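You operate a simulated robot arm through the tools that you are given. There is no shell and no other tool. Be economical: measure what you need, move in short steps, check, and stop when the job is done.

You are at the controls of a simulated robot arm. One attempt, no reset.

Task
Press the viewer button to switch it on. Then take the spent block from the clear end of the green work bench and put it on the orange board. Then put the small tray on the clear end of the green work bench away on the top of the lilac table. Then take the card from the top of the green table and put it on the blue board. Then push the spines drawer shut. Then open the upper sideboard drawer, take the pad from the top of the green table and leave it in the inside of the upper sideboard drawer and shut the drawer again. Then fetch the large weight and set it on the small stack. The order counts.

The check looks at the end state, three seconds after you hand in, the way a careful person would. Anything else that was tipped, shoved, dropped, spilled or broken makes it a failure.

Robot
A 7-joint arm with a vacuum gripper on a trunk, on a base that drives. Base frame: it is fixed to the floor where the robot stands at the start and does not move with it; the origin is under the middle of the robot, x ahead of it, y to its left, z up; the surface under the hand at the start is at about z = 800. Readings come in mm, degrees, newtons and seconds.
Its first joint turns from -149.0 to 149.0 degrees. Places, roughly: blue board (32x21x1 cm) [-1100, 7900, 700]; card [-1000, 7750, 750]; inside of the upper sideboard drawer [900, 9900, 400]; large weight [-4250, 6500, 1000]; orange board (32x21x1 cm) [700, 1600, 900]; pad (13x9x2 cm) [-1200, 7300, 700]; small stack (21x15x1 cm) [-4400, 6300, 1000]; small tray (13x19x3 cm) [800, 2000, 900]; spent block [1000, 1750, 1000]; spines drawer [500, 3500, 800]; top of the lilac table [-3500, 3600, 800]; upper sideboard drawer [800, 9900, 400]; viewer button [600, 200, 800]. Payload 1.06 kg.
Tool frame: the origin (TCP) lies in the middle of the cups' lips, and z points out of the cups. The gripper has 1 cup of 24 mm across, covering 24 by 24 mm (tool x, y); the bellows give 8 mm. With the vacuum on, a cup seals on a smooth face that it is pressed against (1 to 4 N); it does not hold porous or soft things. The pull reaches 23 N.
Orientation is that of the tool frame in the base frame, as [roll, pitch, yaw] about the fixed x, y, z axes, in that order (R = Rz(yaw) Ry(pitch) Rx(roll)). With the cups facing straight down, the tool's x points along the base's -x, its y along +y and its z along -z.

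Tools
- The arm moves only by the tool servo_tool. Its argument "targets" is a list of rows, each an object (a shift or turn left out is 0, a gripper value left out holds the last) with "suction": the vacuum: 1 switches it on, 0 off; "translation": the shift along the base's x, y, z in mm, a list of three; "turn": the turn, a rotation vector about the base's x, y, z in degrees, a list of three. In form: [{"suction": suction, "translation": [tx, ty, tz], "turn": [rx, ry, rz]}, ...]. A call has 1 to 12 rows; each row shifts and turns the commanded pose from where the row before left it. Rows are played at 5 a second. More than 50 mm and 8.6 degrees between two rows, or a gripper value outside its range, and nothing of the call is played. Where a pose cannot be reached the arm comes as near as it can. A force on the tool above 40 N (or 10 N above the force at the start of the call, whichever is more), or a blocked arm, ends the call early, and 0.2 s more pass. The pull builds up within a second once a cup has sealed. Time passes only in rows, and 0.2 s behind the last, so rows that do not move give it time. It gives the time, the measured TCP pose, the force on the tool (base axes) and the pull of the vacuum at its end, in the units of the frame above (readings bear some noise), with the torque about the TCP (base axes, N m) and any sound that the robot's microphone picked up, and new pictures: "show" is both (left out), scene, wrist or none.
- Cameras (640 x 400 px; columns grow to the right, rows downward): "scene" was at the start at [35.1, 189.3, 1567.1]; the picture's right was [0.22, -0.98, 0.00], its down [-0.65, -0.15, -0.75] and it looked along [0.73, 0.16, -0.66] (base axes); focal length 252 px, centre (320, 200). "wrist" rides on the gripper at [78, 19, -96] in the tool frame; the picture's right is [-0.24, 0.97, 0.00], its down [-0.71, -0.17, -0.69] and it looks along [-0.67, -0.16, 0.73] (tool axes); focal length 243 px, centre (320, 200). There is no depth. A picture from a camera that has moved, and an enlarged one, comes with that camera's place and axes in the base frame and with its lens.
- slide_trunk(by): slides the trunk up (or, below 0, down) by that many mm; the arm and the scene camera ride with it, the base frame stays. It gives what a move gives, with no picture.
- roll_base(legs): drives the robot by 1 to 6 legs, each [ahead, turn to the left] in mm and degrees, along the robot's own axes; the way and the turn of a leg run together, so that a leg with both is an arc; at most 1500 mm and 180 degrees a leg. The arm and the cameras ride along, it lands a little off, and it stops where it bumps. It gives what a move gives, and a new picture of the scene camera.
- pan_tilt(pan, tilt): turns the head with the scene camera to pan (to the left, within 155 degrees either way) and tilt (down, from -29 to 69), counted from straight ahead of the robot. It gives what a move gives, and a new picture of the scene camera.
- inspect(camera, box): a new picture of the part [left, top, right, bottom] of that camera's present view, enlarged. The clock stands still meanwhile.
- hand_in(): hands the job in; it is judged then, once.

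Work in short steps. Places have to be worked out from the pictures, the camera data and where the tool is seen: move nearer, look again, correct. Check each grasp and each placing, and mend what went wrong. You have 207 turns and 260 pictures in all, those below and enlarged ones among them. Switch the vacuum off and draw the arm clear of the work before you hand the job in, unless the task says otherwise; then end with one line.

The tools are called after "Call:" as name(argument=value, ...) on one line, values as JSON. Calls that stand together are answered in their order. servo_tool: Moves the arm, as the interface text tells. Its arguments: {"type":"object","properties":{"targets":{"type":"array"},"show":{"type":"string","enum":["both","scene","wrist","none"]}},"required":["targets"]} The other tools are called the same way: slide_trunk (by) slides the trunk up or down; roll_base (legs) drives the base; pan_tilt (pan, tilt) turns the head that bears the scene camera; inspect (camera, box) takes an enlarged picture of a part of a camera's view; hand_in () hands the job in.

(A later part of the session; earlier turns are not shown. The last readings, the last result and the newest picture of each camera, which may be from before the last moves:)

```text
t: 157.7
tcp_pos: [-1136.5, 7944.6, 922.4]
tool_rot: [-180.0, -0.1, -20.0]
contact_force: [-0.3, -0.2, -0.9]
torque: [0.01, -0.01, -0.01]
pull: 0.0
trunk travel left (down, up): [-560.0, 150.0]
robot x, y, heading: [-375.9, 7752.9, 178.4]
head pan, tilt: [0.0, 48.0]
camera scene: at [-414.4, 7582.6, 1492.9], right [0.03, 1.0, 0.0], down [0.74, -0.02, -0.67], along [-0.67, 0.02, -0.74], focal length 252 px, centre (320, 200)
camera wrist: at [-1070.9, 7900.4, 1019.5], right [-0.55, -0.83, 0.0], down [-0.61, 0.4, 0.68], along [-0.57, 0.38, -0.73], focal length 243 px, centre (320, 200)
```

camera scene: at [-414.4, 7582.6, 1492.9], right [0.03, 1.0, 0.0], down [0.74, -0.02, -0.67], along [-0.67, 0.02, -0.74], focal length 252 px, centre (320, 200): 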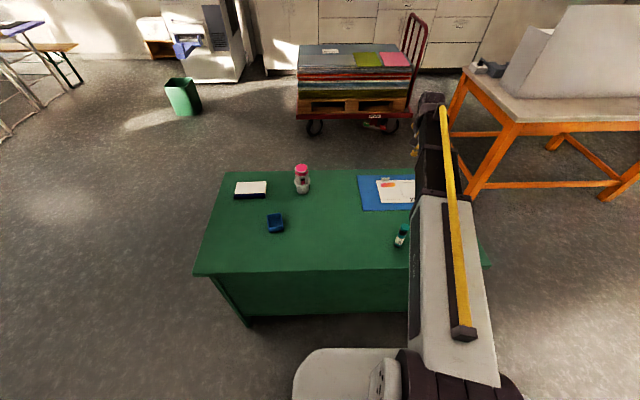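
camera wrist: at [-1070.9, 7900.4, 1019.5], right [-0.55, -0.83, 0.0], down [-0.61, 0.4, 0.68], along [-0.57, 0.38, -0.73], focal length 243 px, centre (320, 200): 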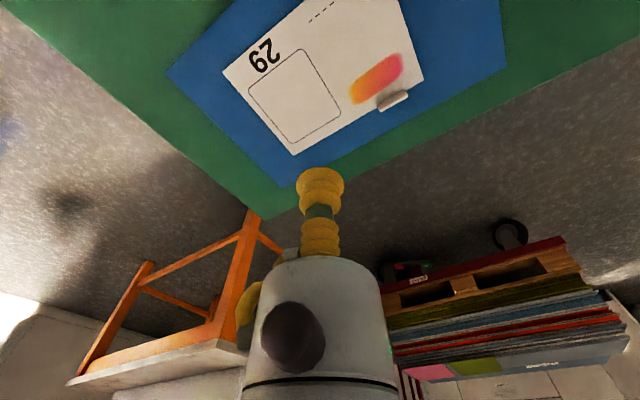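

Card is placed. Next the spines drawer: I centre the arm, turn south and drive to the bench.

Call:
servo_tool(targets=[{"translation": [22, -35, 15]}, {"translation": [22, -35, 15]}, {"translation": [22, -35, 15]}, {"translation": [22, -35, 15]}, {"translation": [22, -35, 15]}, {}], show="none")

Call:
inspect(camera="scene", box=[200, 150, 500, 290])

Call:
roll_base(legs=[[0, 90], [1500, 0], [1500, 0], [1200, 0], [0, 90]])

Call:
pan_tilt(pan=0, tilt=35)

```text
t: 159.1
tcp_pos: [-1028.7, 7769.1, 1002.5]
tool_rot: [179.9, 0.0, -20.1]
contact_force: [-0.1, 0.0, 0.1]
torque: [-0.03, 0.0, 0.0]
pull: 0.1
trunk travel left (down, up): [-560.0, 150.0]
robot x, y, heading: [-373.2, 7753.4, 178.2]
head pan, tilt: [0.0, 48.0]
```

```text
2.13 times, centred on (350, 220) of scene
camera zoom: at [-414.4, 7582.4, 1492.9], right [0.03, 1.0, 0.0], down [0.74, -0.02, -0.67], along [-0.67, 0.02, -0.74], focal length 537 px, centre (256, 157)
```

zoom: 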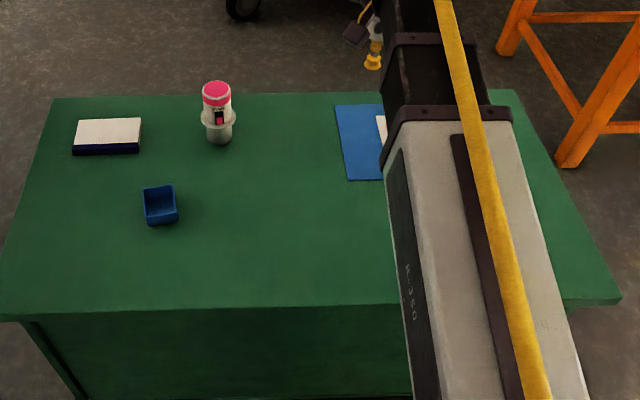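

```text
t: 186.8
tcp_pos: [202.0, 3551.9, 1000.1]
tool_rot: [-179.9, 0.1, 159.9]
contact_force: [0.8, -0.4, 1.0]
torque: [0.03, 0.0, 0.0]
pull: 0.0
trunk travel left (down, up): [-560.0, 150.0]
robot x, y, heading: [-455.4, 3575.1, -1.7]
head pan, tilt: [0.0, 48.0]
camera scene: at [-416.9, 3742.0, 1492.9], right [-0.03, -1.0, 0.0], down [-0.74, 0.02, -0.67], along [0.67, -0.02, -0.74], focal length 252 px, centre (320, 200)
```

scene: 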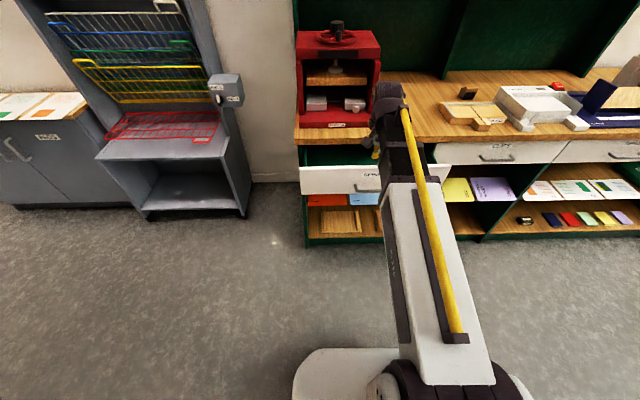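

```text
t: 187.5
tcp_pos: [202.1, 3552.4, 1001.9]
tool_rot: [-180.0, 0.0, 159.9]
contact_force: [-0.3, -1.2, 0.1]
torque: [0.0, 0.01, -0.01]
pull: 0.1
trunk travel left (down, up): [-560.0, 150.0]
robot x, y, heading: [-455.4, 3572.7, -1.8]
head pan, tilt: [0.0, 35.0]
camera scene: at [-407.7, 3741.7, 1511.9], right [-0.03, -1.0, 0.0], down [-0.57, 0.02, -0.82], along [0.82, -0.03, -0.57], focal length 252 px, centre (320, 200)
```

scene: 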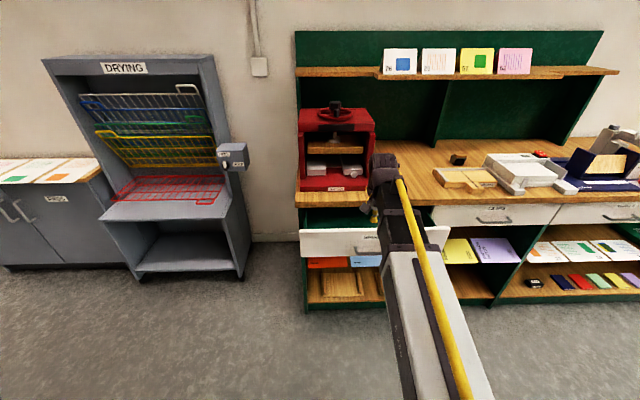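

Drawer front is at x≈300, y 3220–3790, z 750–880, handle at centre low. I turn the tool to point +x (horizontal) for pushing.

Call:
servo_tool(targets=[{"turn": [0, -8.2, 0]}, {"turn": [0, -8.2, 0]}, {"turn": [0, -8.2, 0]}, {"turn": [0, -8.2, 0]}, {"turn": [0, -8.2, 0]}, {"turn": [0, -8.2, 0]}, {"turn": [0, -8.2, 0]}, {"turn": [0, -8.2, 0]}, {"turn": [0, -8.2, 0]}, {"turn": [0, -8.2, 0]}, {"turn": [0, -8, 0]}, {}])

```text
t: 190.1
tcp_pos: [272.8, 3545.5, 1004.9]
tool_rot: [107.7, 69.1, 105.0]
contact_force: [0.5, 0.1, -0.7]
torque: [-0.01, 0.0, -0.01]
pull: 0.0
out of reach, approached as far as the arm can: row 6, 7, 8, 9, 10, 11
trunk travel left (down, up): [-560.0, 150.0]
robot x, y, heading: [-455.5, 3571.2, -1.7]
head pan, tilt: [0.0, 35.0]
camera scene: at [-407.7, 3741.7, 1512.0], right [-0.03, -1.0, 0.0], down [-0.57, 0.02, -0.82], along [0.82, -0.03, -0.57], focal length 252 px, centre (320, 200)
camera wrist: at [171.8, 3592.1, 950.2], right [0.08, 0.83, 0.55], down [-0.63, -0.39, 0.68], along [0.78, -0.4, 0.49], focal length 243 px, centre (320, 200)
```

scene: 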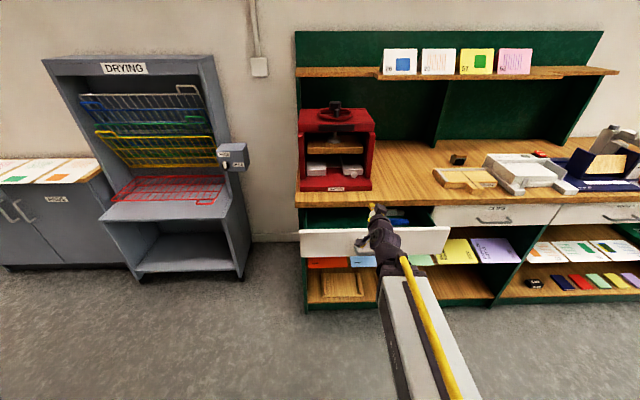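
wrist: 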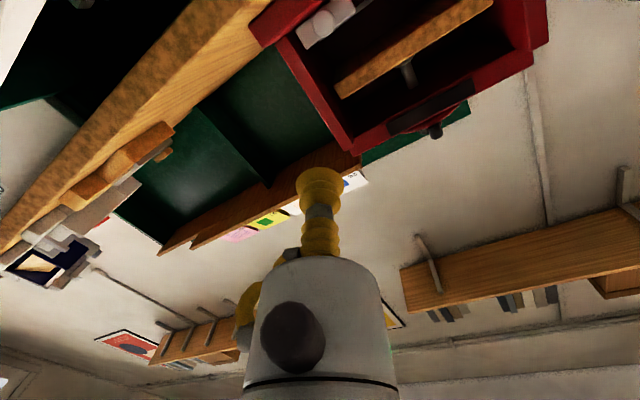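

The tool is now nearly horizontal at 728 mm from the axis. I inspect the drawer's front and handle.

Call:
inspect(camera="scene", box=[290, 180, 460, 290])

```text
3.64 times, centred on (375, 235) of scene
camera zoom: at [-407.7, 3741.7, 1512.0], right [-0.03, -1.0, 0.0], down [-0.57, 0.02, -0.82], along [0.82, -0.03, -0.57], focal length 915 px, centre (120, 73)
```

zoom: 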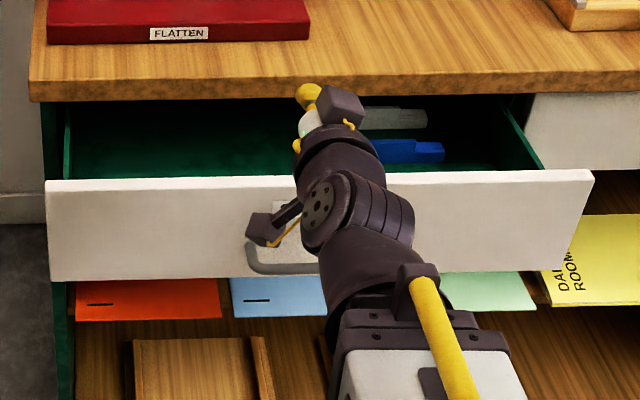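

Handle lies at z≈750–785, front top ≈873. I back 150 mm, and lower the trunk 175 so the cup is at z≈830 in front of the drawer.

Call:
roll_base(legs=[[-170, 0]])

Call:
slide_trunk(by=-175)

Call:
servo_tool(targets=[{"translation": [0, -10, 0]}, {"translation": [0, -10, 0]}, {}])

```text
t: 191.6
tcp_pos: [105.4, 3549.1, 1004.9]
tool_rot: [107.8, 69.2, 105.1]
contact_force: [0.2, 0.2, -0.2]
torque: [0.04, -0.02, -0.01]
pull: 0.0
trunk travel left (down, up): [-560.0, 150.0]
robot x, y, heading: [-624.5, 3580.3, -1.7]
head pan, tilt: [0.0, 35.0]
camera scene: at [-575.8, 3747.0, 1511.9], right [-0.03, -1.0, 0.0], down [-0.57, 0.02, -0.82], along [0.82, -0.03, -0.57], focal length 252 px, centre (320, 200)
```

scene: 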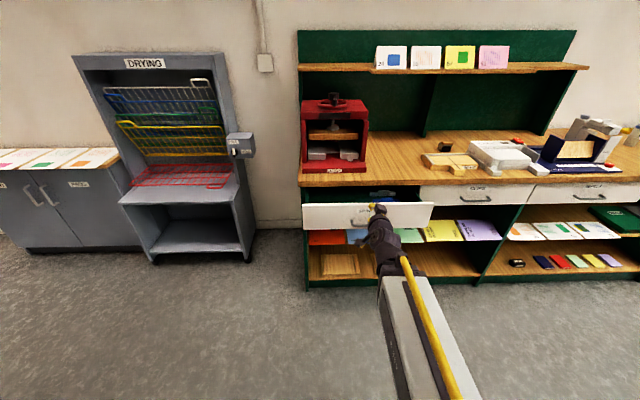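

```text
t: 193.5
tcp_pos: [105.4, 3550.0, 829.6]
tool_rot: [107.7, 69.1, 105.2]
contact_force: [-0.1, 0.1, 0.6]
torque: [0.01, -0.01, 0.0]
pull: 0.1
trunk travel left (down, up): [-385.0, 325.0]
robot x, y, heading: [-621.2, 3579.8, -1.2]
head pan, tilt: [0.0, 35.0]
```

```text
t: 194.3
tcp_pos: [104.7, 3530.3, 831.1]
tool_rot: [107.8, 69.1, 105.2]
contact_force: [0.9, 0.6, 0.0]
torque: [-0.02, 0.01, 0.0]
pull: 0.0
trunk travel left (down, up): [-385.0, 325.0]
robot x, y, heading: [-619.4, 3576.6, -1.7]
head pan, tilt: [0.0, 35.0]
camera scene: at [-576.0, 3747.0, 1337.0], right [-0.03, -1.0, 0.0], down [-0.57, 0.02, -0.82], along [0.82, -0.03, -0.57], focal length 252 px, centre (320, 200)
camera wrist: at [3.5, 3577.6, 775.9], right [0.08, 0.83, 0.55], down [-0.62, -0.39, 0.68], along [0.78, -0.4, 0.49], focal length 243 px, centre (320, 200)
```

scene: 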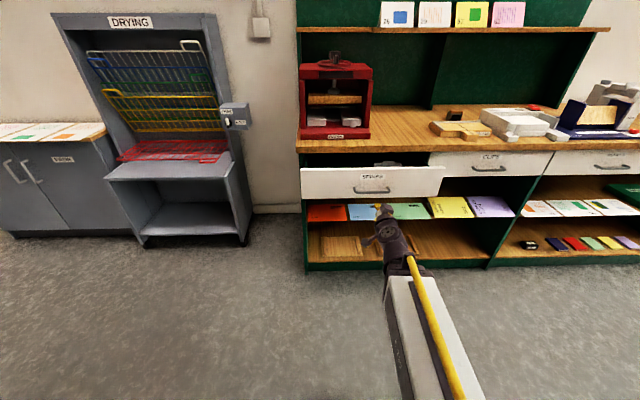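
wrist: 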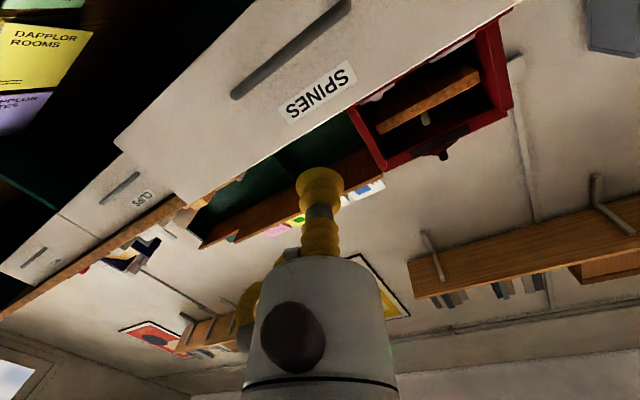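

Pushing height z≈831 clears the handle (z≈771). I shift y to 3500 and approach the drawer front.

Call:
servo_tool(targets=[{"translation": [20, -15, 0]}, {"translation": [30, -15, 0]}, {"translation": [40, 0, 0]}, {"translation": [40, 0, 0]}, {"translation": [40, 0, 0]}, {}])

```text
t: 195.7
tcp_pos: [276.6, 3499.7, 828.5]
tool_rot: [107.8, 69.1, 105.2]
contact_force: [-0.4, 0.2, 0.0]
torque: [-0.01, -0.01, 0.01]
pull: 0.0
trunk travel left (down, up): [-385.0, 325.0]
robot x, y, heading: [-625.0, 3577.4, -1.8]
head pan, tilt: [0.0, 35.0]
camera scene: at [-576.0, 3747.0, 1336.9], right [-0.03, -1.0, 0.0], down [-0.57, 0.02, -0.82], along [0.82, -0.03, -0.57], focal length 252 px, centre (320, 200)
camera wrist: at [174.0, 3547.3, 773.6], right [0.08, 0.83, 0.55], down [-0.63, -0.39, 0.68], along [0.78, -0.4, 0.49], focal length 243 px, centre (320, 200)
```

scene: 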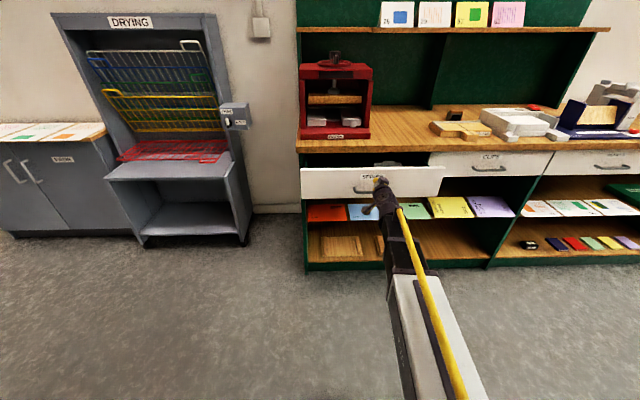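
wrist: 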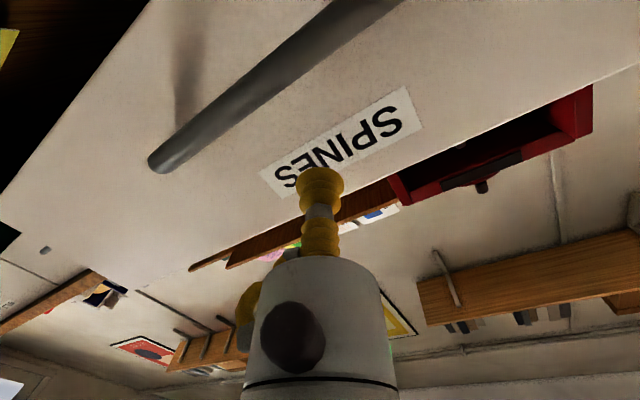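

The cup is about 30 mm from the front, at the SPINES label. I push in steps.

Call:
servo_tool(targets=[{"translation": [25, 0, 0]}, {"translation": [15, 0, 0]}, {"translation": [20, 0, 0]}, {"translation": [20, 0, 0]}, {"translation": [20, 0, 0]}, {}], show="scene")

```text
t: 197.1
tcp_pos: [374.1, 3500.4, 829.9]
tool_rot: [107.8, 69.0, 105.2]
contact_force: [0.2, 0.2, 0.2]
torque: [-0.01, 0.0, 0.0]
pull: 0.0
trunk travel left (down, up): [-385.0, 325.0]
robot x, y, heading: [-623.8, 3580.4, -1.9]
head pan, tilt: [0.0, 35.0]
camera scene: at [-576.0, 3747.0, 1337.0], right [-0.03, -1.0, 0.0], down [-0.57, 0.02, -0.82], along [0.82, -0.03, -0.57], focal length 252 px, centre (320, 200)
```

scene: 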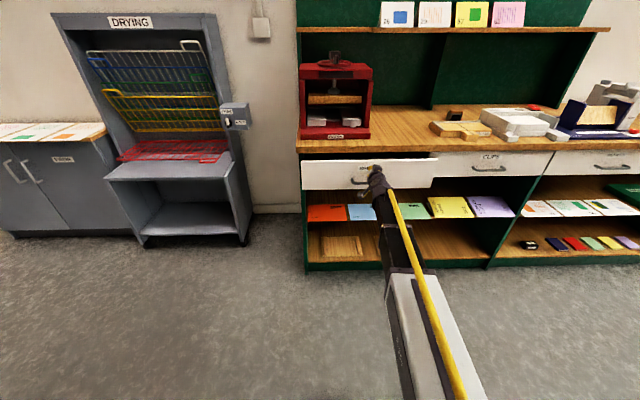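

The drawer moves smoothly. I keep pushing.

Call:
servo_tool(targets=[{"translation": [20, 0, 0]}, {"translation": [20, 0, 0]}, {"translation": [15, 0, 0]}, {"translation": [15, 0, 0]}, {"translation": [10, 0, 0]}, {}], show="scene")

```text
t: 198.5
tcp_pos: [455.3, 3501.3, 830.9]
tool_rot: [107.8, 69.1, 105.1]
contact_force: [0.4, 0.3, 0.5]
torque: [-0.04, 0.01, 0.03]
pull: 0.0
trunk travel left (down, up): [-385.0, 325.0]
robot x, y, heading: [-618.6, 3575.3, -1.9]
head pan, tilt: [0.0, 35.0]
camera scene: at [-576.0, 3747.0, 1337.0], right [-0.03, -1.0, 0.0], down [-0.57, 0.02, -0.82], along [0.82, -0.03, -0.57], focal length 252 px, centre (320, 200)
```

scene: 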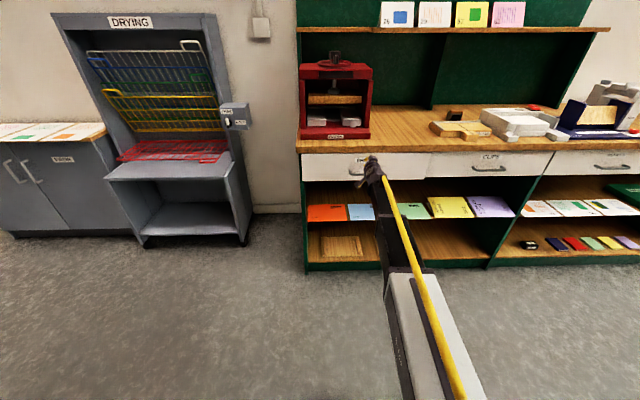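

Almost flush. I inspect and push small steps more.

Call:
servo_tool(targets=[{"translation": [6, 0, 0]}, {"translation": [5, 0, 0]}, {"translation": [4, 0, 0]}, {}], show="none")

Call:
inspect(camera="scene", box=[290, 130, 460, 230])

```text
t: 199.5
tcp_pos: [469.9, 3499.7, 830.0]
tool_rot: [107.8, 69.1, 105.1]
contact_force: [0.4, 0.4, -0.2]
torque: [-0.01, 0.0, 0.03]
pull: 0.0
trunk travel left (down, up): [-385.0, 325.0]
robot x, y, heading: [-622.6, 3577.3, -1.7]
head pan, tilt: [0.0, 35.0]
```

```text
3.76 times, centred on (375, 180) of scene
camera zoom: at [-576.0, 3747.0, 1337.0], right [-0.03, -1.0, 0.0], down [-0.57, 0.02, -0.82], along [0.82, -0.03, -0.57], focal length 948 px, centre (113, 275)
```

zoom: 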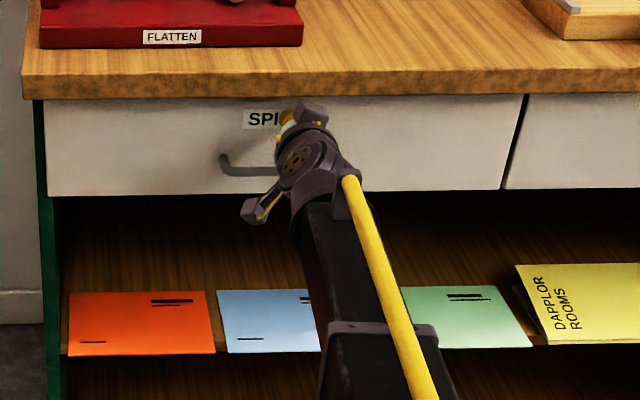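

It looks nearly level with its neighbour; I push until a stop force shows.

Call:
servo_tool(targets=[{"translation": [4, 0, 0]}, {"translation": [4, 0, 0]}, {"translation": [4, 0, 0]}, {}], show="none")

```text
t: 200.5
tcp_pos: [483.0, 3499.1, 829.6]
tool_rot: [107.9, 69.1, 105.2]
contact_force: [-6.7, 0.1, -2.4]
torque: [0.0, -0.1, -0.01]
pull: 0.1
trunk travel left (down, up): [-385.0, 325.0]
robot x, y, heading: [-622.8, 3577.8, -1.6]
head pan, tilt: [0.0, 35.0]
```

Call:
servo_tool(targets=[{"translation": [3, 0, 0]}, {"translation": [2, 0, 0]}, {}], show="none")

Call:
inspect(camera="scene", box=[290, 130, 460, 230])

```text
t: 201.4
tcp_pos: [484.0, 3498.5, 827.7]
tool_rot: [108.3, 69.0, 105.7]
contact_force: [-8.2, -0.6, -2.8]
torque: [0.0, -0.17, 0.02]
pull: 0.0
trunk travel left (down, up): [-385.0, 325.0]
robot x, y, heading: [-621.7, 3575.7, -1.8]
head pan, tilt: [0.0, 35.0]
stopped in row 3: the force on the tool passed its limit at 42 N (the readings are from after the stop); the commanded pose is now the measured one
```

```text
3.76 times, centred on (375, 180) of scene
camera zoom: at [-576.6, 3746.9, 1337.2], right [-0.03, -1.0, 0.0], down [-0.57, 0.02, -0.82], along [0.82, -0.03, -0.57], focal length 948 px, centre (113, 275)
```

zoom: 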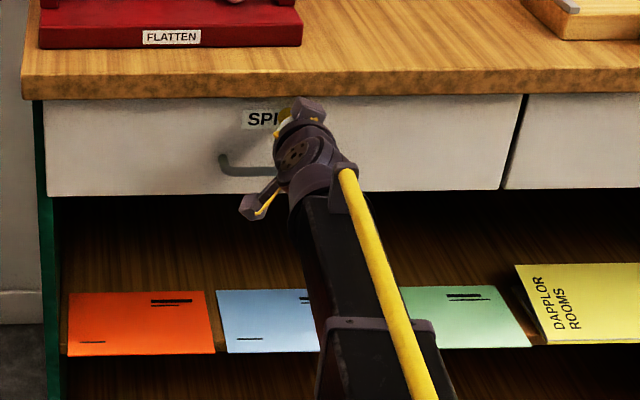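

The drawer is shut against its stop. I withdraw the arm straight back.

Call:
servo_tool(targets=[{"translation": [-20, 0, 0]}, {"translation": [-45, 0, 0]}, {"translation": [-45, 2, 0]}, {"translation": [-45, 5, 0]}, {"translation": [-45, 5, 0]}, {"translation": [-45, 5, 0]}, {"translation": [-45, 5, 0]}, {"translation": [-45, 5, 0]}, {}], show="scene")

```text
t: 203.4
tcp_pos: [148.8, 3525.5, 827.4]
tool_rot: [108.3, 69.0, 105.6]
contact_force: [-0.7, 0.3, -0.1]
torque: [0.01, 0.01, -0.02]
pull: 0.1
trunk travel left (down, up): [-385.0, 325.0]
robot x, y, heading: [-622.7, 3578.6, -1.7]
head pan, tilt: [0.0, 35.0]
camera scene: at [-576.4, 3747.0, 1337.0], right [-0.03, -1.0, 0.0], down [-0.57, 0.02, -0.82], along [0.82, -0.03, -0.57], focal length 252 px, centre (320, 200)
```

scene: 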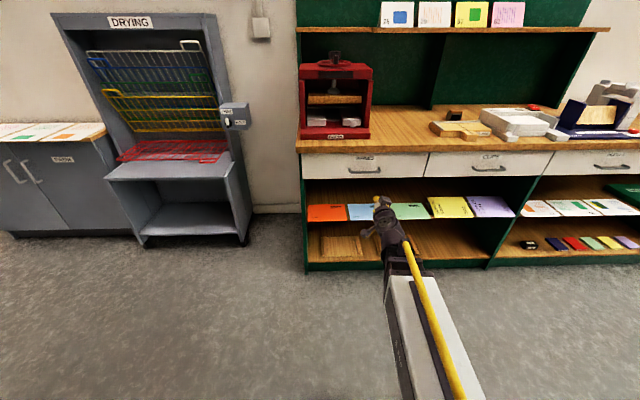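

All drawers are flush. Next the sideboard: I turn north and drive up between green table and sideboard.

Call:
roll_base(legs=[[0, 86], [1500, 0], [1500, 0], [1400, 0]])

Call:
pan_tilt(pan=-25, tilt=20)

```text
t: 227.9
tcp_pos: [208.6, 8666.3, 828.2]
tool_rot: [108.4, 69.0, -171.4]
contact_force: [-1.3, -0.1, 0.1]
torque: [0.0, 0.01, 0.02]
pull: 0.0
trunk travel left (down, up): [-385.0, 325.0]
robot x, y, heading: [58.7, 7906.5, 81.1]
head pan, tilt: [0.0, 35.0]
camera scene: at [-103.1, 7974.9, 1337.0], right [0.99, -0.15, 0.0], down [-0.09, -0.57, -0.82], along [0.13, 0.81, -0.57], focal length 252 px, centre (320, 200)
```

scene: 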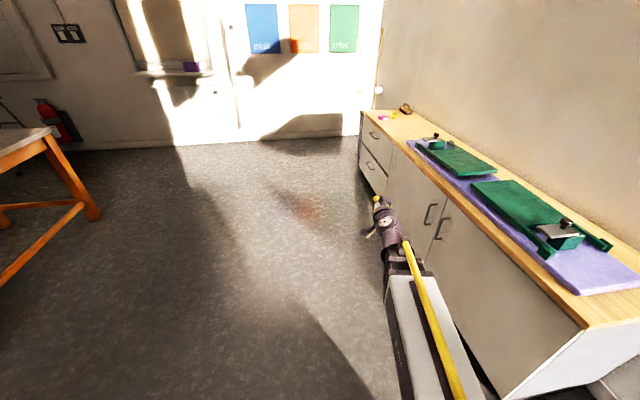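

```text
t: 228.8
tcp_pos: [208.2, 8666.0, 829.0]
tool_rot: [108.3, 69.0, -171.4]
contact_force: [-0.1, 0.5, -0.2]
torque: [0.03, 0.01, -0.02]
pull: 0.0
trunk travel left (down, up): [-385.0, 325.0]
robot x, y, heading: [59.5, 7905.1, 81.0]
head pan, tilt: [-25.0, 20.0]
camera scene: at [-64.9, 7965.3, 1360.8], right [0.83, -0.56, 0.0], down [-0.19, -0.28, -0.94], along [0.52, 0.78, -0.34], focal length 252 px, centre (320, 200)
```

scene: 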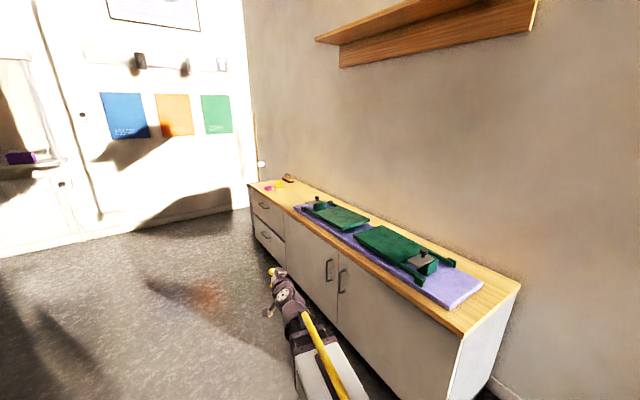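

Sideboard front is at x≈755, top z≈590, with the drawers at the far end y≈9750–10570. I drive up to (−250, 9950) and face it.

Call:
roll_base(legs=[[0, 18], [1500, 0], [560, 0], [0, -99]])

Call:
pan_tilt(pan=0, tilt=40)

```text
t: 244.1
tcp_pos: [534.1, 9887.4, 827.3]
tool_rot: [108.3, 69.1, 107.5]
contact_force: [0.0, 0.6, 0.9]
torque: [0.01, 0.02, -0.01]
pull: 0.1
trunk travel left (down, up): [-385.0, 325.0]
robot x, y, heading: [-241.1, 9916.8, -0.4]
head pan, tilt: [-25.0, 20.0]
camera scene: at [-203.3, 10048.9, 1360.8], right [-0.42, -0.91, 0.0], down [-0.31, 0.14, -0.94], along [0.85, -0.4, -0.34], focal length 252 px, centre (320, 200)
```

scene: 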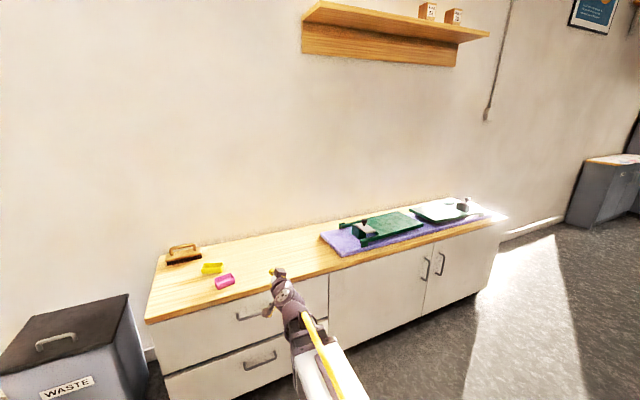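

```text
t: 245.0
tcp_pos: [533.7, 9888.4, 828.5]
tool_rot: [108.3, 68.9, 107.4]
contact_force: [-0.2, -0.3, -0.3]
torque: [-0.04, -0.02, -0.01]
pull: 0.1
trunk travel left (down, up): [-385.0, 325.0]
robot x, y, heading: [-239.5, 9916.6, 0.1]
head pan, tilt: [0.0, 40.0]
camera scene: at [-202.7, 10088.1, 1329.5], right [0.0, -1.0, 0.0], down [-0.64, 0.0, -0.77], along [0.77, 0.0, -0.64], focal length 252 px, centre (320, 200)
```

scene: 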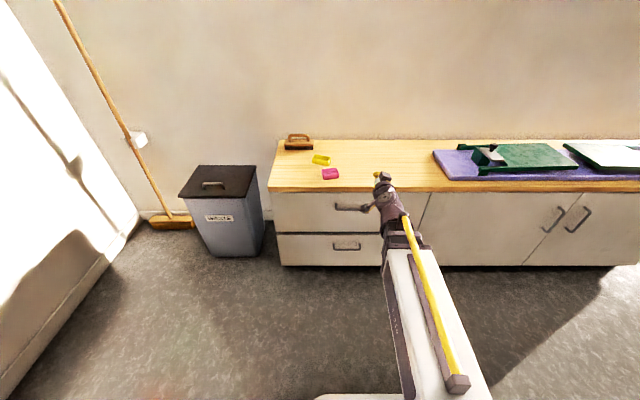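

Upper drawer: y 9577–10301, z ≈310–590, handle at y≈9928, z≈495, front x≈745. I lower the trunk fully and level the tool at z≈430 below the handle.

Call:
slide_trunk(by=-385)

Call:
servo_tool(targets=[{"translation": [20, 14, -5], "turn": [0, -6.5, 0]}, {"translation": [20, 14, -5]}, {"translation": [20, 14, 0]}, {}])

```text
t: 248.7
tcp_pos: [533.5, 9887.9, 444.0]
tool_rot: [108.4, 69.0, 107.5]
contact_force: [-0.3, 0.3, 0.2]
torque: [0.0, 0.01, 0.01]
pull: 0.0
trunk travel left (down, up): [0.0, 710.0]
robot x, y, heading: [-239.7, 9920.1, -0.1]
head pan, tilt: [0.0, 40.0]
```

```text
t: 249.7
tcp_pos: [578.1, 9924.1, 435.4]
tool_rot: [104.8, 69.1, 105.5]
contact_force: [-0.2, 0.6, 0.0]
torque: [-0.01, -0.01, 0.02]
pull: 0.1
out of reach, approached as far as the arm can: row 1
trunk travel left (down, up): [0.0, 710.0]
robot x, y, heading: [-242.5, 9918.0, 0.0]
head pan, tilt: [0.0, 40.0]
camera scene: at [-202.8, 10088.2, 944.4], right [0.0, -1.0, 0.0], down [-0.64, 0.0, -0.77], along [0.77, 0.0, -0.64], focal length 252 px, centre (320, 200)
camera wrist: at [475.2, 9966.4, 379.1], right [0.02, 0.83, 0.55], down [-0.61, -0.42, 0.67], along [0.79, -0.36, 0.5], focal length 243 px, centre (320, 200)
```

scene: 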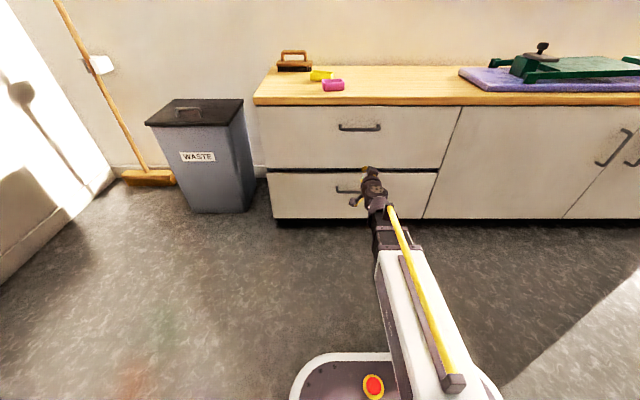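
wrist: 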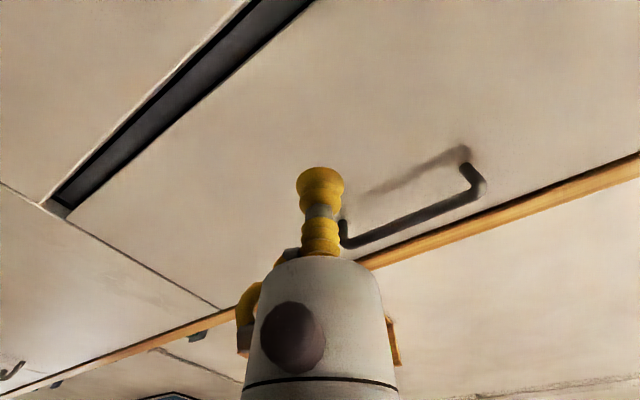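

Triangulating with both heights: front x≈690, drawer z 367–628, handle z≈557. I move to z≈465 and approach, levelling the tool.

Call:
servo_tool(targets=[{"translation": [30, 4, 10]}, {"translation": [25, 0, 10], "turn": [0, -5, 0]}, {"translation": [20, 0, 10]}, {}])

```text
t: 250.7
tcp_pos: [635.8, 9929.9, 459.1]
tool_rot: [101.5, 69.5, 103.5]
contact_force: [0.1, 0.9, 0.3]
torque: [-0.01, 0.0, -0.01]
pull: 0.0
out of reach, approached as far as the arm can: row 2
trunk travel left (down, up): [0.0, 710.0]
robot x, y, heading: [-239.9, 9917.0, 0.2]
head pan, tilt: [0.0, 40.0]
camera scene: at [-202.7, 10088.2, 944.4], right [0.0, -1.0, 0.0], down [-0.64, 0.0, -0.77], along [0.77, 0.0, -0.64], focal length 252 px, centre (320, 200)
camera wrist: at [532.9, 9971.2, 400.0], right [0.0, 0.83, 0.55], down [-0.62, -0.43, 0.65], along [0.78, -0.34, 0.52], focal length 243 px, centre (320, 200)
```

scene: 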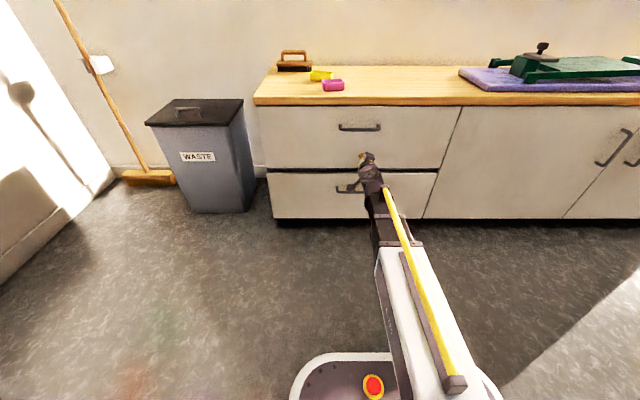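
wrist: 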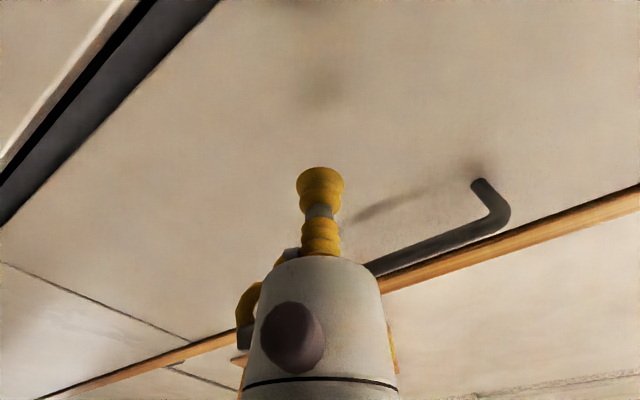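

Nearly level. I advance with vacuum on in small steps.

Call:
servo_tool(targets=[{"translation": [20, 0, 0], "suction": 1}, {"translation": [12, 0, 0]}, {"translation": [6, 0, 0]}, {"translation": [4, 0, 0]}, {}], show="wrist")

```text
t: 251.9
tcp_pos: [678.4, 9930.3, 458.6]
tool_rot: [101.6, 69.5, 103.4]
contact_force: [0.2, -0.4, -0.1]
torque: [0.02, 0.02, 0.03]
pull: 0.1
trunk travel left (down, up): [0.0, 710.0]
robot x, y, heading: [-240.1, 9921.0, 0.1]
head pan, tilt: [0.0, 40.0]
camera wrist: at [575.5, 9970.8, 399.7], right [0.0, 0.83, 0.55], down [-0.62, -0.43, 0.65], along [0.78, -0.34, 0.52], focal length 243 px, centre (320, 200)
```

wrist: 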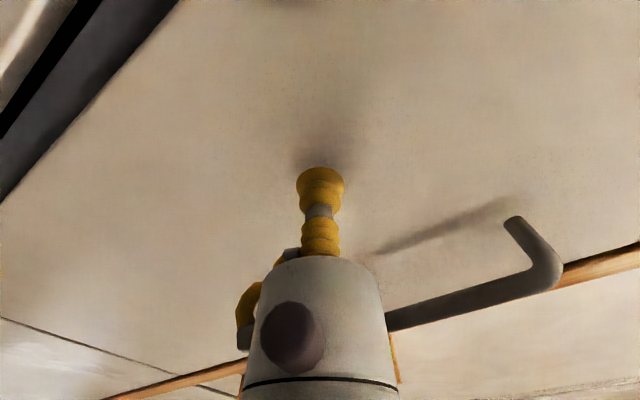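

Call:
servo_tool(targets=[{"translation": [5, 0, 0]}, {"translation": [4, 0, 0]}, {"translation": [4, 0, 0]}, {"translation": [3, 0, 0]}, {}], show="none")

```text
t: 253.1
tcp_pos: [694.4, 9930.8, 456.9]
tool_rot: [101.8, 69.4, 103.8]
contact_force: [-21.0, 4.4, -18.8]
torque: [0.14, -0.41, -0.28]
pull: 22.8
trunk travel left (down, up): [0.0, 710.0]
robot x, y, heading: [-243.8, 9916.1, 0.1]
head pan, tilt: [0.0, 40.0]
```

Sealed on the drawer front (pull 22.8). I pull back gently.

Call:
servo_tool(targets=[{"translation": [-6, 0, 0]}, {"translation": [-6, 0, 0]}, {"translation": [-10, 0, 0]}, {"translation": [-15, 0, 0]}, {"translation": [-15, 0, 0]}, {}], show="scene")

```text
t: 254.5
tcp_pos: [641.7, 9930.0, 459.2]
tool_rot: [101.4, 69.5, 103.5]
contact_force: [-2.3, 7.3, 0.9]
torque: [-0.02, -0.18, -0.16]
pull: 23.3
trunk travel left (down, up): [0.0, 710.0]
robot x, y, heading: [-243.1, 9917.9, 0.1]
head pan, tilt: [0.0, 40.0]
camera scene: at [-203.0, 10088.4, 944.4], right [0.0, -1.0, 0.0], down [-0.64, 0.0, -0.77], along [0.77, 0.0, -0.64], focal length 252 px, centre (320, 200)
```

scene: 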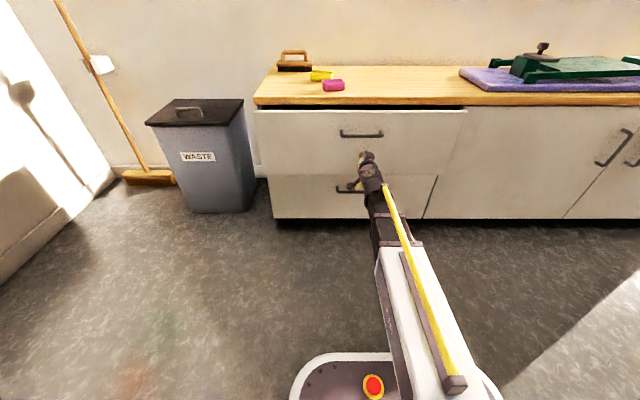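

The drawer follows. I pull further with the arm.

Call:
servo_tool(targets=[{"translation": [-20, 0, 0]}, {"translation": [-20, 0, 0]}, {"translation": [-20, 0, 0]}, {"translation": [-20, 0, 0]}, {}], show="none")

Call:
roll_base(legs=[[-80, 0]])

```text
t: 255.7
tcp_pos: [562.1, 9930.1, 459.0]
tool_rot: [101.5, 69.5, 103.5]
contact_force: [-1.5, 3.9, -3.9]
torque: [0.01, -0.22, -0.18]
pull: 22.8
trunk travel left (down, up): [0.0, 710.0]
robot x, y, heading: [-242.3, 9914.0, -0.1]
head pan, tilt: [0.0, 40.0]
```

```text
t: 256.7
tcp_pos: [484.1, 9930.3, 458.9]
tool_rot: [101.5, 69.5, 103.4]
contact_force: [1.2, -6.3, -3.5]
torque: [0.01, -0.19, -0.06]
pull: 22.9
trunk travel left (down, up): [0.0, 710.0]
robot x, y, heading: [-322.1, 9918.7, -0.1]
head pan, tilt: [0.0, 40.0]
camera scene: at [-282.5, 10088.0, 944.4], right [0.0, -1.0, 0.0], down [-0.64, 0.0, -0.77], along [0.77, 0.0, -0.64], focal length 252 px, centre (320, 200)
```

scene: 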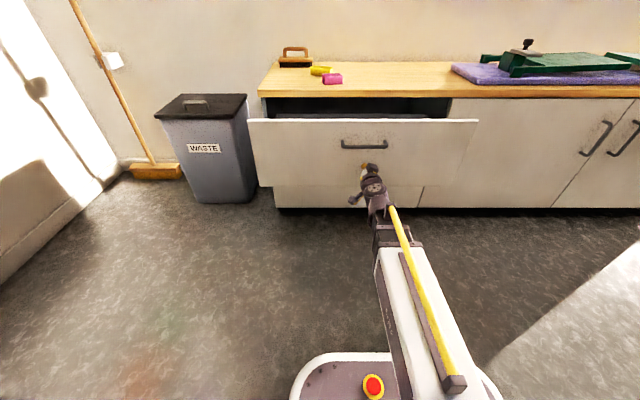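

Open about 205 mm; I back off another 80 mm.

Call:
roll_base(legs=[[-80, 0]])

```text
t: 257.8
tcp_pos: [402.0, 9929.4, 459.1]
tool_rot: [101.5, 69.5, 103.4]
contact_force: [1.1, 5.5, -2.9]
torque: [0.02, -0.13, -0.16]
pull: 22.6
trunk travel left (down, up): [0.0, 710.0]
robot x, y, heading: [-401.3, 9917.3, 0.2]
head pan, tilt: [0.0, 40.0]
camera scene: at [-363.2, 10088.3, 944.4], right [0.0, -1.0, 0.0], down [-0.64, 0.0, -0.77], along [0.77, 0.0, -0.64], focal length 252 px, centre (320, 200)
```

scene: 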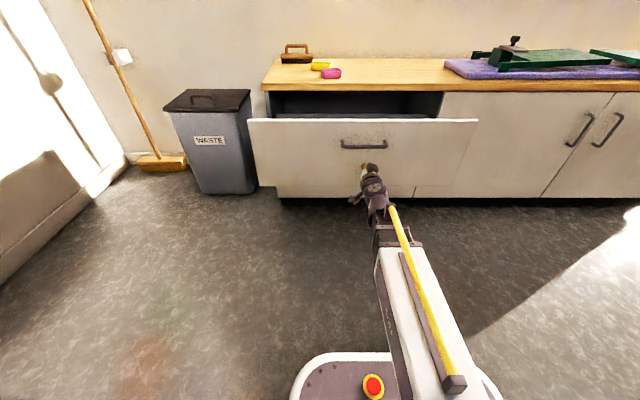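

Open ~290 mm. I release the cup and back away.

Call:
servo_tool(targets=[{"suction": 0}, {}, {}, {}, {"translation": [-5, 0, 0]}, {}], show="none")

Call:
roll_base(legs=[[-250, 0]])

Call:
slide_trunk(by=560)

Call:
pan_tilt(pan=0, tilt=35)

```text
t: 259.2
tcp_pos: [397.7, 9930.3, 459.8]
tool_rot: [101.4, 69.6, 103.5]
contact_force: [-0.4, -0.9, -0.9]
torque: [0.06, -0.02, -0.01]
pull: 0.0
trunk travel left (down, up): [0.0, 710.0]
robot x, y, heading: [-399.0, 9913.6, 0.3]
head pan, tilt: [0.0, 40.0]
```

```text
t: 261.0
tcp_pos: [150.6, 9931.1, 459.5]
tool_rot: [101.4, 69.5, 103.5]
contact_force: [0.5, 0.4, 1.0]
torque: [-0.04, 0.0, -0.02]
pull: 0.1
trunk travel left (down, up): [0.0, 710.0]
robot x, y, heading: [-650.5, 9918.1, -0.0]
head pan, tilt: [0.0, 40.0]
camera scene: at [-611.2, 10088.1, 944.4], right [0.0, -1.0, 0.0], down [-0.64, 0.0, -0.77], along [0.77, 0.0, -0.64], focal length 252 px, centre (320, 200)
```

scene: 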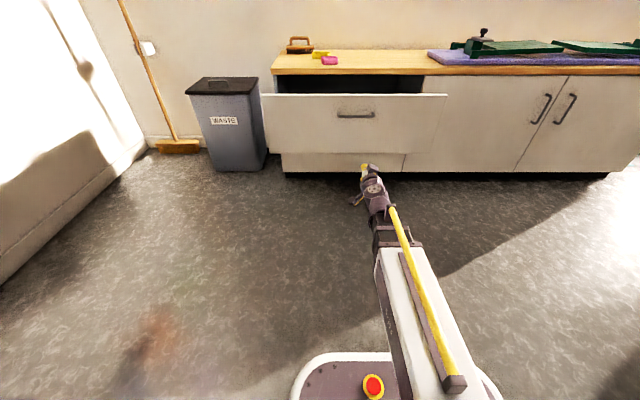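

```text
refused: 560 is not a number from -400 to 400
```

```text
t: 261.7
tcp_pos: [150.2, 9931.9, 458.4]
tool_rot: [101.5, 69.5, 103.4]
contact_force: [-0.4, 0.3, 0.6]
torque: [0.01, 0.01, -0.01]
pull: 0.0
trunk travel left (down, up): [0.0, 710.0]
robot x, y, heading: [-652.0, 9917.1, 0.1]
head pan, tilt: [0.0, 35.0]
camera scene: at [-608.2, 10088.1, 951.9], right [0.0, -1.0, 0.0], down [-0.57, 0.0, -0.82], along [0.82, 0.0, -0.57], focal length 252 px, centre (320, 200)
```

scene: 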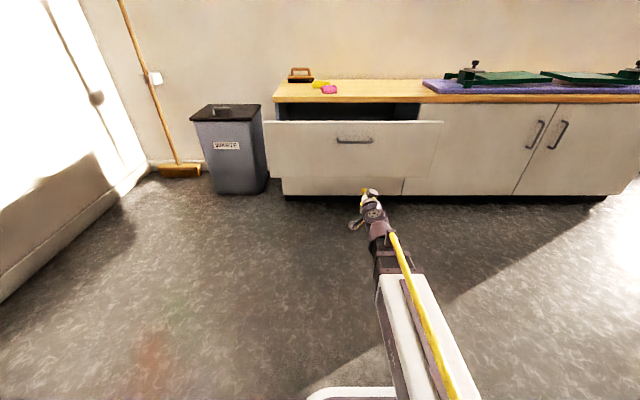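

I raise the trunk and rotate the tool back to pointing down.

Call:
slide_trunk(by=400)

Call:
slide_trunk(by=160)

Call:
servo_tool(targets=[{"turn": [0, 8, 0]}, {"turn": [0, 8, 0]}, {"turn": [0, 8, 0]}, {"turn": [0, 8, 0]}, {"turn": [0, 8, 0]}, {"turn": [0, 8, 0]}, {"turn": [0, 8, 0]}, {"turn": [0, 8, 0]}, {"turn": [0, 8, 0]}, {"turn": [0, 8, 0]}, {"turn": [0, 7, 0]}, {}], show="none")

```text
t: 265.5
tcp_pos: [150.6, 9929.5, 858.8]
tool_rot: [101.5, 69.5, 103.6]
contact_force: [-0.6, 0.0, -0.4]
torque: [-0.01, -0.01, -0.05]
pull: 0.1
trunk travel left (down, up): [-400.0, 310.0]
robot x, y, heading: [-646.8, 9917.2, 0.0]
head pan, tilt: [0.0, 35.0]
```

```text
t: 267.3
tcp_pos: [150.7, 9931.0, 1017.7]
tool_rot: [101.4, 69.5, 103.6]
contact_force: [-0.1, -0.2, -0.1]
torque: [-0.01, -0.03, -0.02]
pull: 0.0
trunk travel left (down, up): [-560.0, 150.0]
robot x, y, heading: [-650.9, 9913.7, 0.3]
head pan, tilt: [0.0, 35.0]
```

```text
t: 269.9
tcp_pos: [150.4, 9938.6, 1021.8]
tool_rot: [174.2, 2.6, 160.0]
contact_force: [0.0, -0.4, -0.8]
torque: [0.01, 0.01, 0.0]
pull: 0.1
out of reach, approached as far as the arm can: row 1
trunk travel left (down, up): [-560.0, 150.0]
robot x, y, heading: [-650.0, 9914.3, -0.1]
head pan, tilt: [0.0, 35.0]
```

A residual tilt of ~6° remains; I correct it and bring the tool in slightly.

Call:
servo_tool(targets=[{"translation": [-40, 0, 0], "turn": [-4.6, 4.4, 0]}, {"translation": [-40, -10, 0]}, {"translation": [-30, -10, 0]}, {}], show="none")

Call:
roll_base(legs=[[0, -81], [1500, 0], [1050, 0], [0, -99]])

Call:
pan_tilt(pan=0, tilt=45)

```text
t: 270.9
tcp_pos: [37.3, 9918.8, 1020.4]
tool_rot: [180.0, 0.1, 160.3]
contact_force: [0.1, -0.7, -0.7]
torque: [0.02, 0.01, 0.0]
pull: 0.1
trunk travel left (down, up): [-560.0, 150.0]
robot x, y, heading: [-648.1, 9916.6, 0.0]
head pan, tilt: [0.0, 35.0]
```

```text
t: 291.2
tcp_pos: [-923.0, 7401.3, 1021.7]
tool_rot: [-179.9, 0.1, -22.2]
contact_force: [-0.5, 0.2, 0.5]
torque: [-0.02, 0.01, 0.01]
pull: 0.0
trunk travel left (down, up): [-560.0, 150.0]
robot x, y, heading: [-235.6, 7370.9, 177.7]
head pan, tilt: [0.0, 35.0]
camera scene: at [-287.0, 7205.9, 1512.0], right [0.04, 1.0, 0.0], down [0.57, -0.02, -0.82], along [-0.82, 0.04, -0.57], focal length 252 px, centre (320, 200)
```

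scene: 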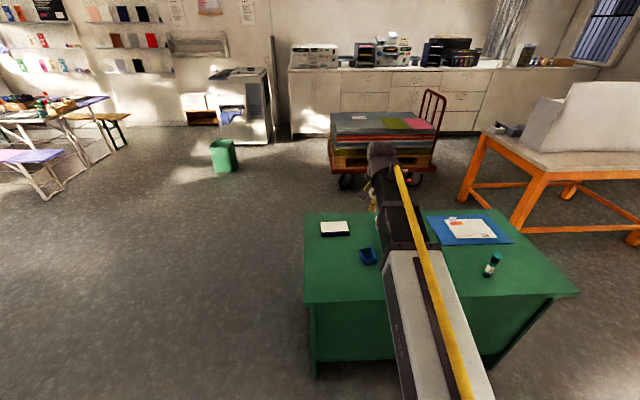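

```text
t: 291.9
tcp_pos: [-921.7, 7401.3, 1020.9]
tool_rot: [-180.0, 0.0, -22.2]
contact_force: [0.4, -0.2, -0.4]
torque: [-0.01, -0.02, 0.0]
pull: 0.1
trunk travel left (down, up): [-560.0, 150.0]
robot x, y, heading: [-231.6, 7374.8, 177.6]
head pan, tilt: [0.0, 45.0]
camera scene: at [-280.3, 7205.6, 1497.2], right [0.04, 1.0, 0.0], down [0.71, -0.03, -0.71], along [-0.71, 0.03, -0.71], focal length 252 px, centre (320, 200)
```

scene: 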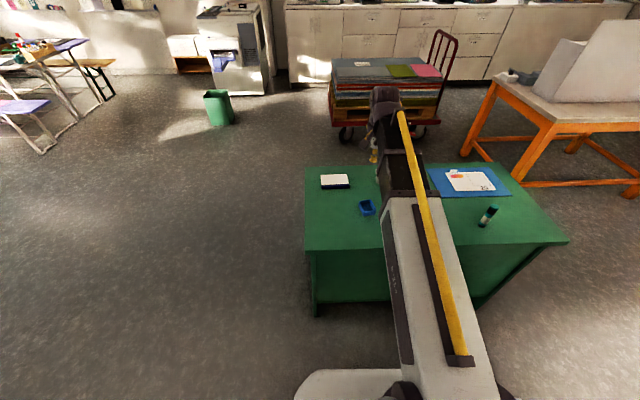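

Pad is near (−1169,7313). I drive 130 mm closer and move the tool above it.

Call:
roll_base(legs=[[130, 0]])

Call:
servo_tool(targets=[{"translation": [-35, -28, -20]}, {"translation": [-35, -28, -20]}, {"translation": [-35, -28, -20]}, {"translation": [0, 0, -40]}, {}])

Call:
inspect(camera="scene", box=[290, 140, 450, 240])

```text
t: 293.2
tcp_pos: [-1054.5, 7405.7, 1020.9]
tool_rot: [-180.0, 0.1, -22.1]
contact_force: [0.2, 0.3, -0.1]
torque: [0.02, -0.01, 0.03]
pull: 0.1
trunk travel left (down, up): [-560.0, 150.0]
robot x, y, heading: [-365.1, 7379.3, 177.6]
head pan, tilt: [0.0, 45.0]
camera scene: at [-412.9, 7211.2, 1497.1], right [0.04, 1.0, 0.0], down [0.71, -0.03, -0.71], along [-0.71, 0.03, -0.71], focal length 252 px, centre (320, 200)
```

scene: 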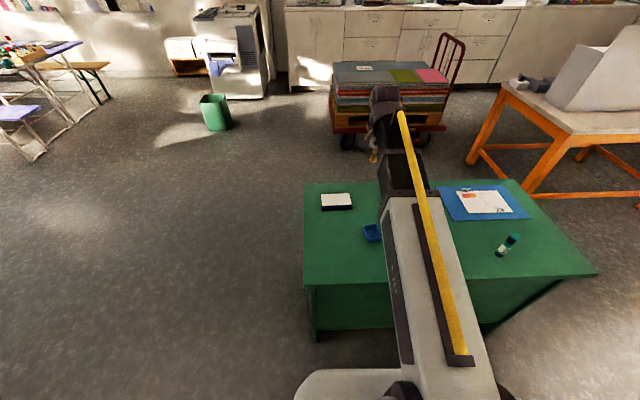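

```text
t: 294.4
tcp_pos: [-1163.5, 7320.9, 920.1]
tool_rot: [180.0, 0.1, -22.1]
contact_force: [-0.5, -0.3, -0.6]
torque: [0.01, 0.02, -0.02]
pull: 0.0
trunk travel left (down, up): [-560.0, 150.0]
robot x, y, heading: [-368.7, 7380.8, 177.7]
head pan, tilt: [0.0, 45.0]
camera scene: at [-413.2, 7211.2, 1497.1], right [0.04, 1.0, 0.0], down [0.71, -0.03, -0.71], along [-0.71, 0.03, -0.71], focal length 252 px, centre (320, 200)
camera wrist: at [-1097.5, 7275.0, 1016.7], right [-0.58, -0.81, 0.0], down [-0.59, 0.42, 0.69], along [-0.56, 0.4, -0.73], focal length 243 px, centre (320, 200)
```

scene: 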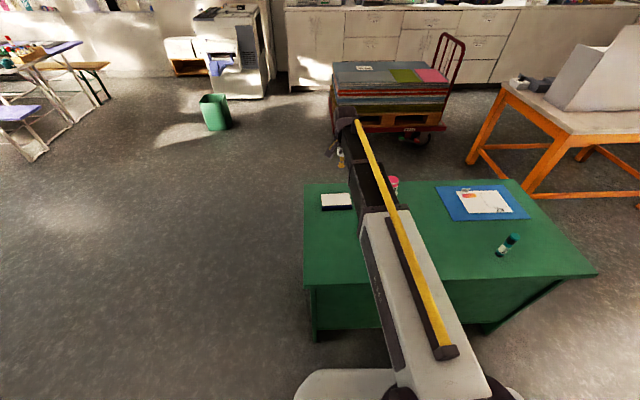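
wrist: 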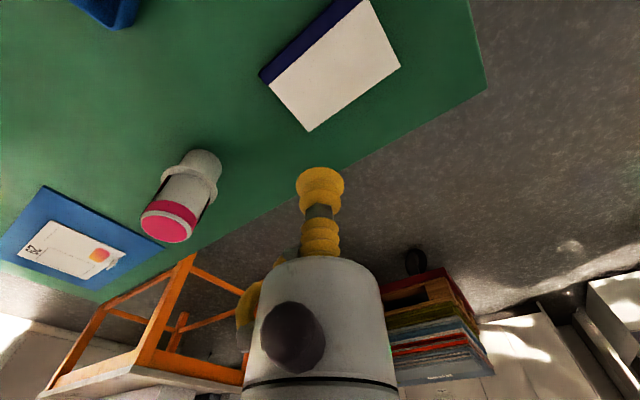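

```text
4.00 times, centred on (370, 190) of scene
camera zoom: at [-413.2, 7211.2, 1497.1], right [0.04, 1.0, 0.0], down [0.71, -0.03, -0.71], along [-0.71, 0.03, -0.71], focal length 1007 px, centre (120, 240)
```

zoom: 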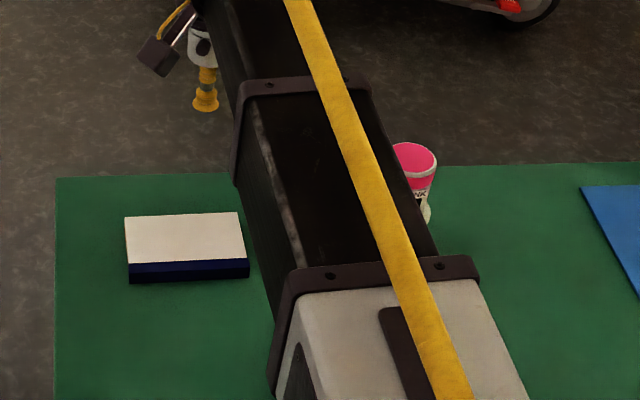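

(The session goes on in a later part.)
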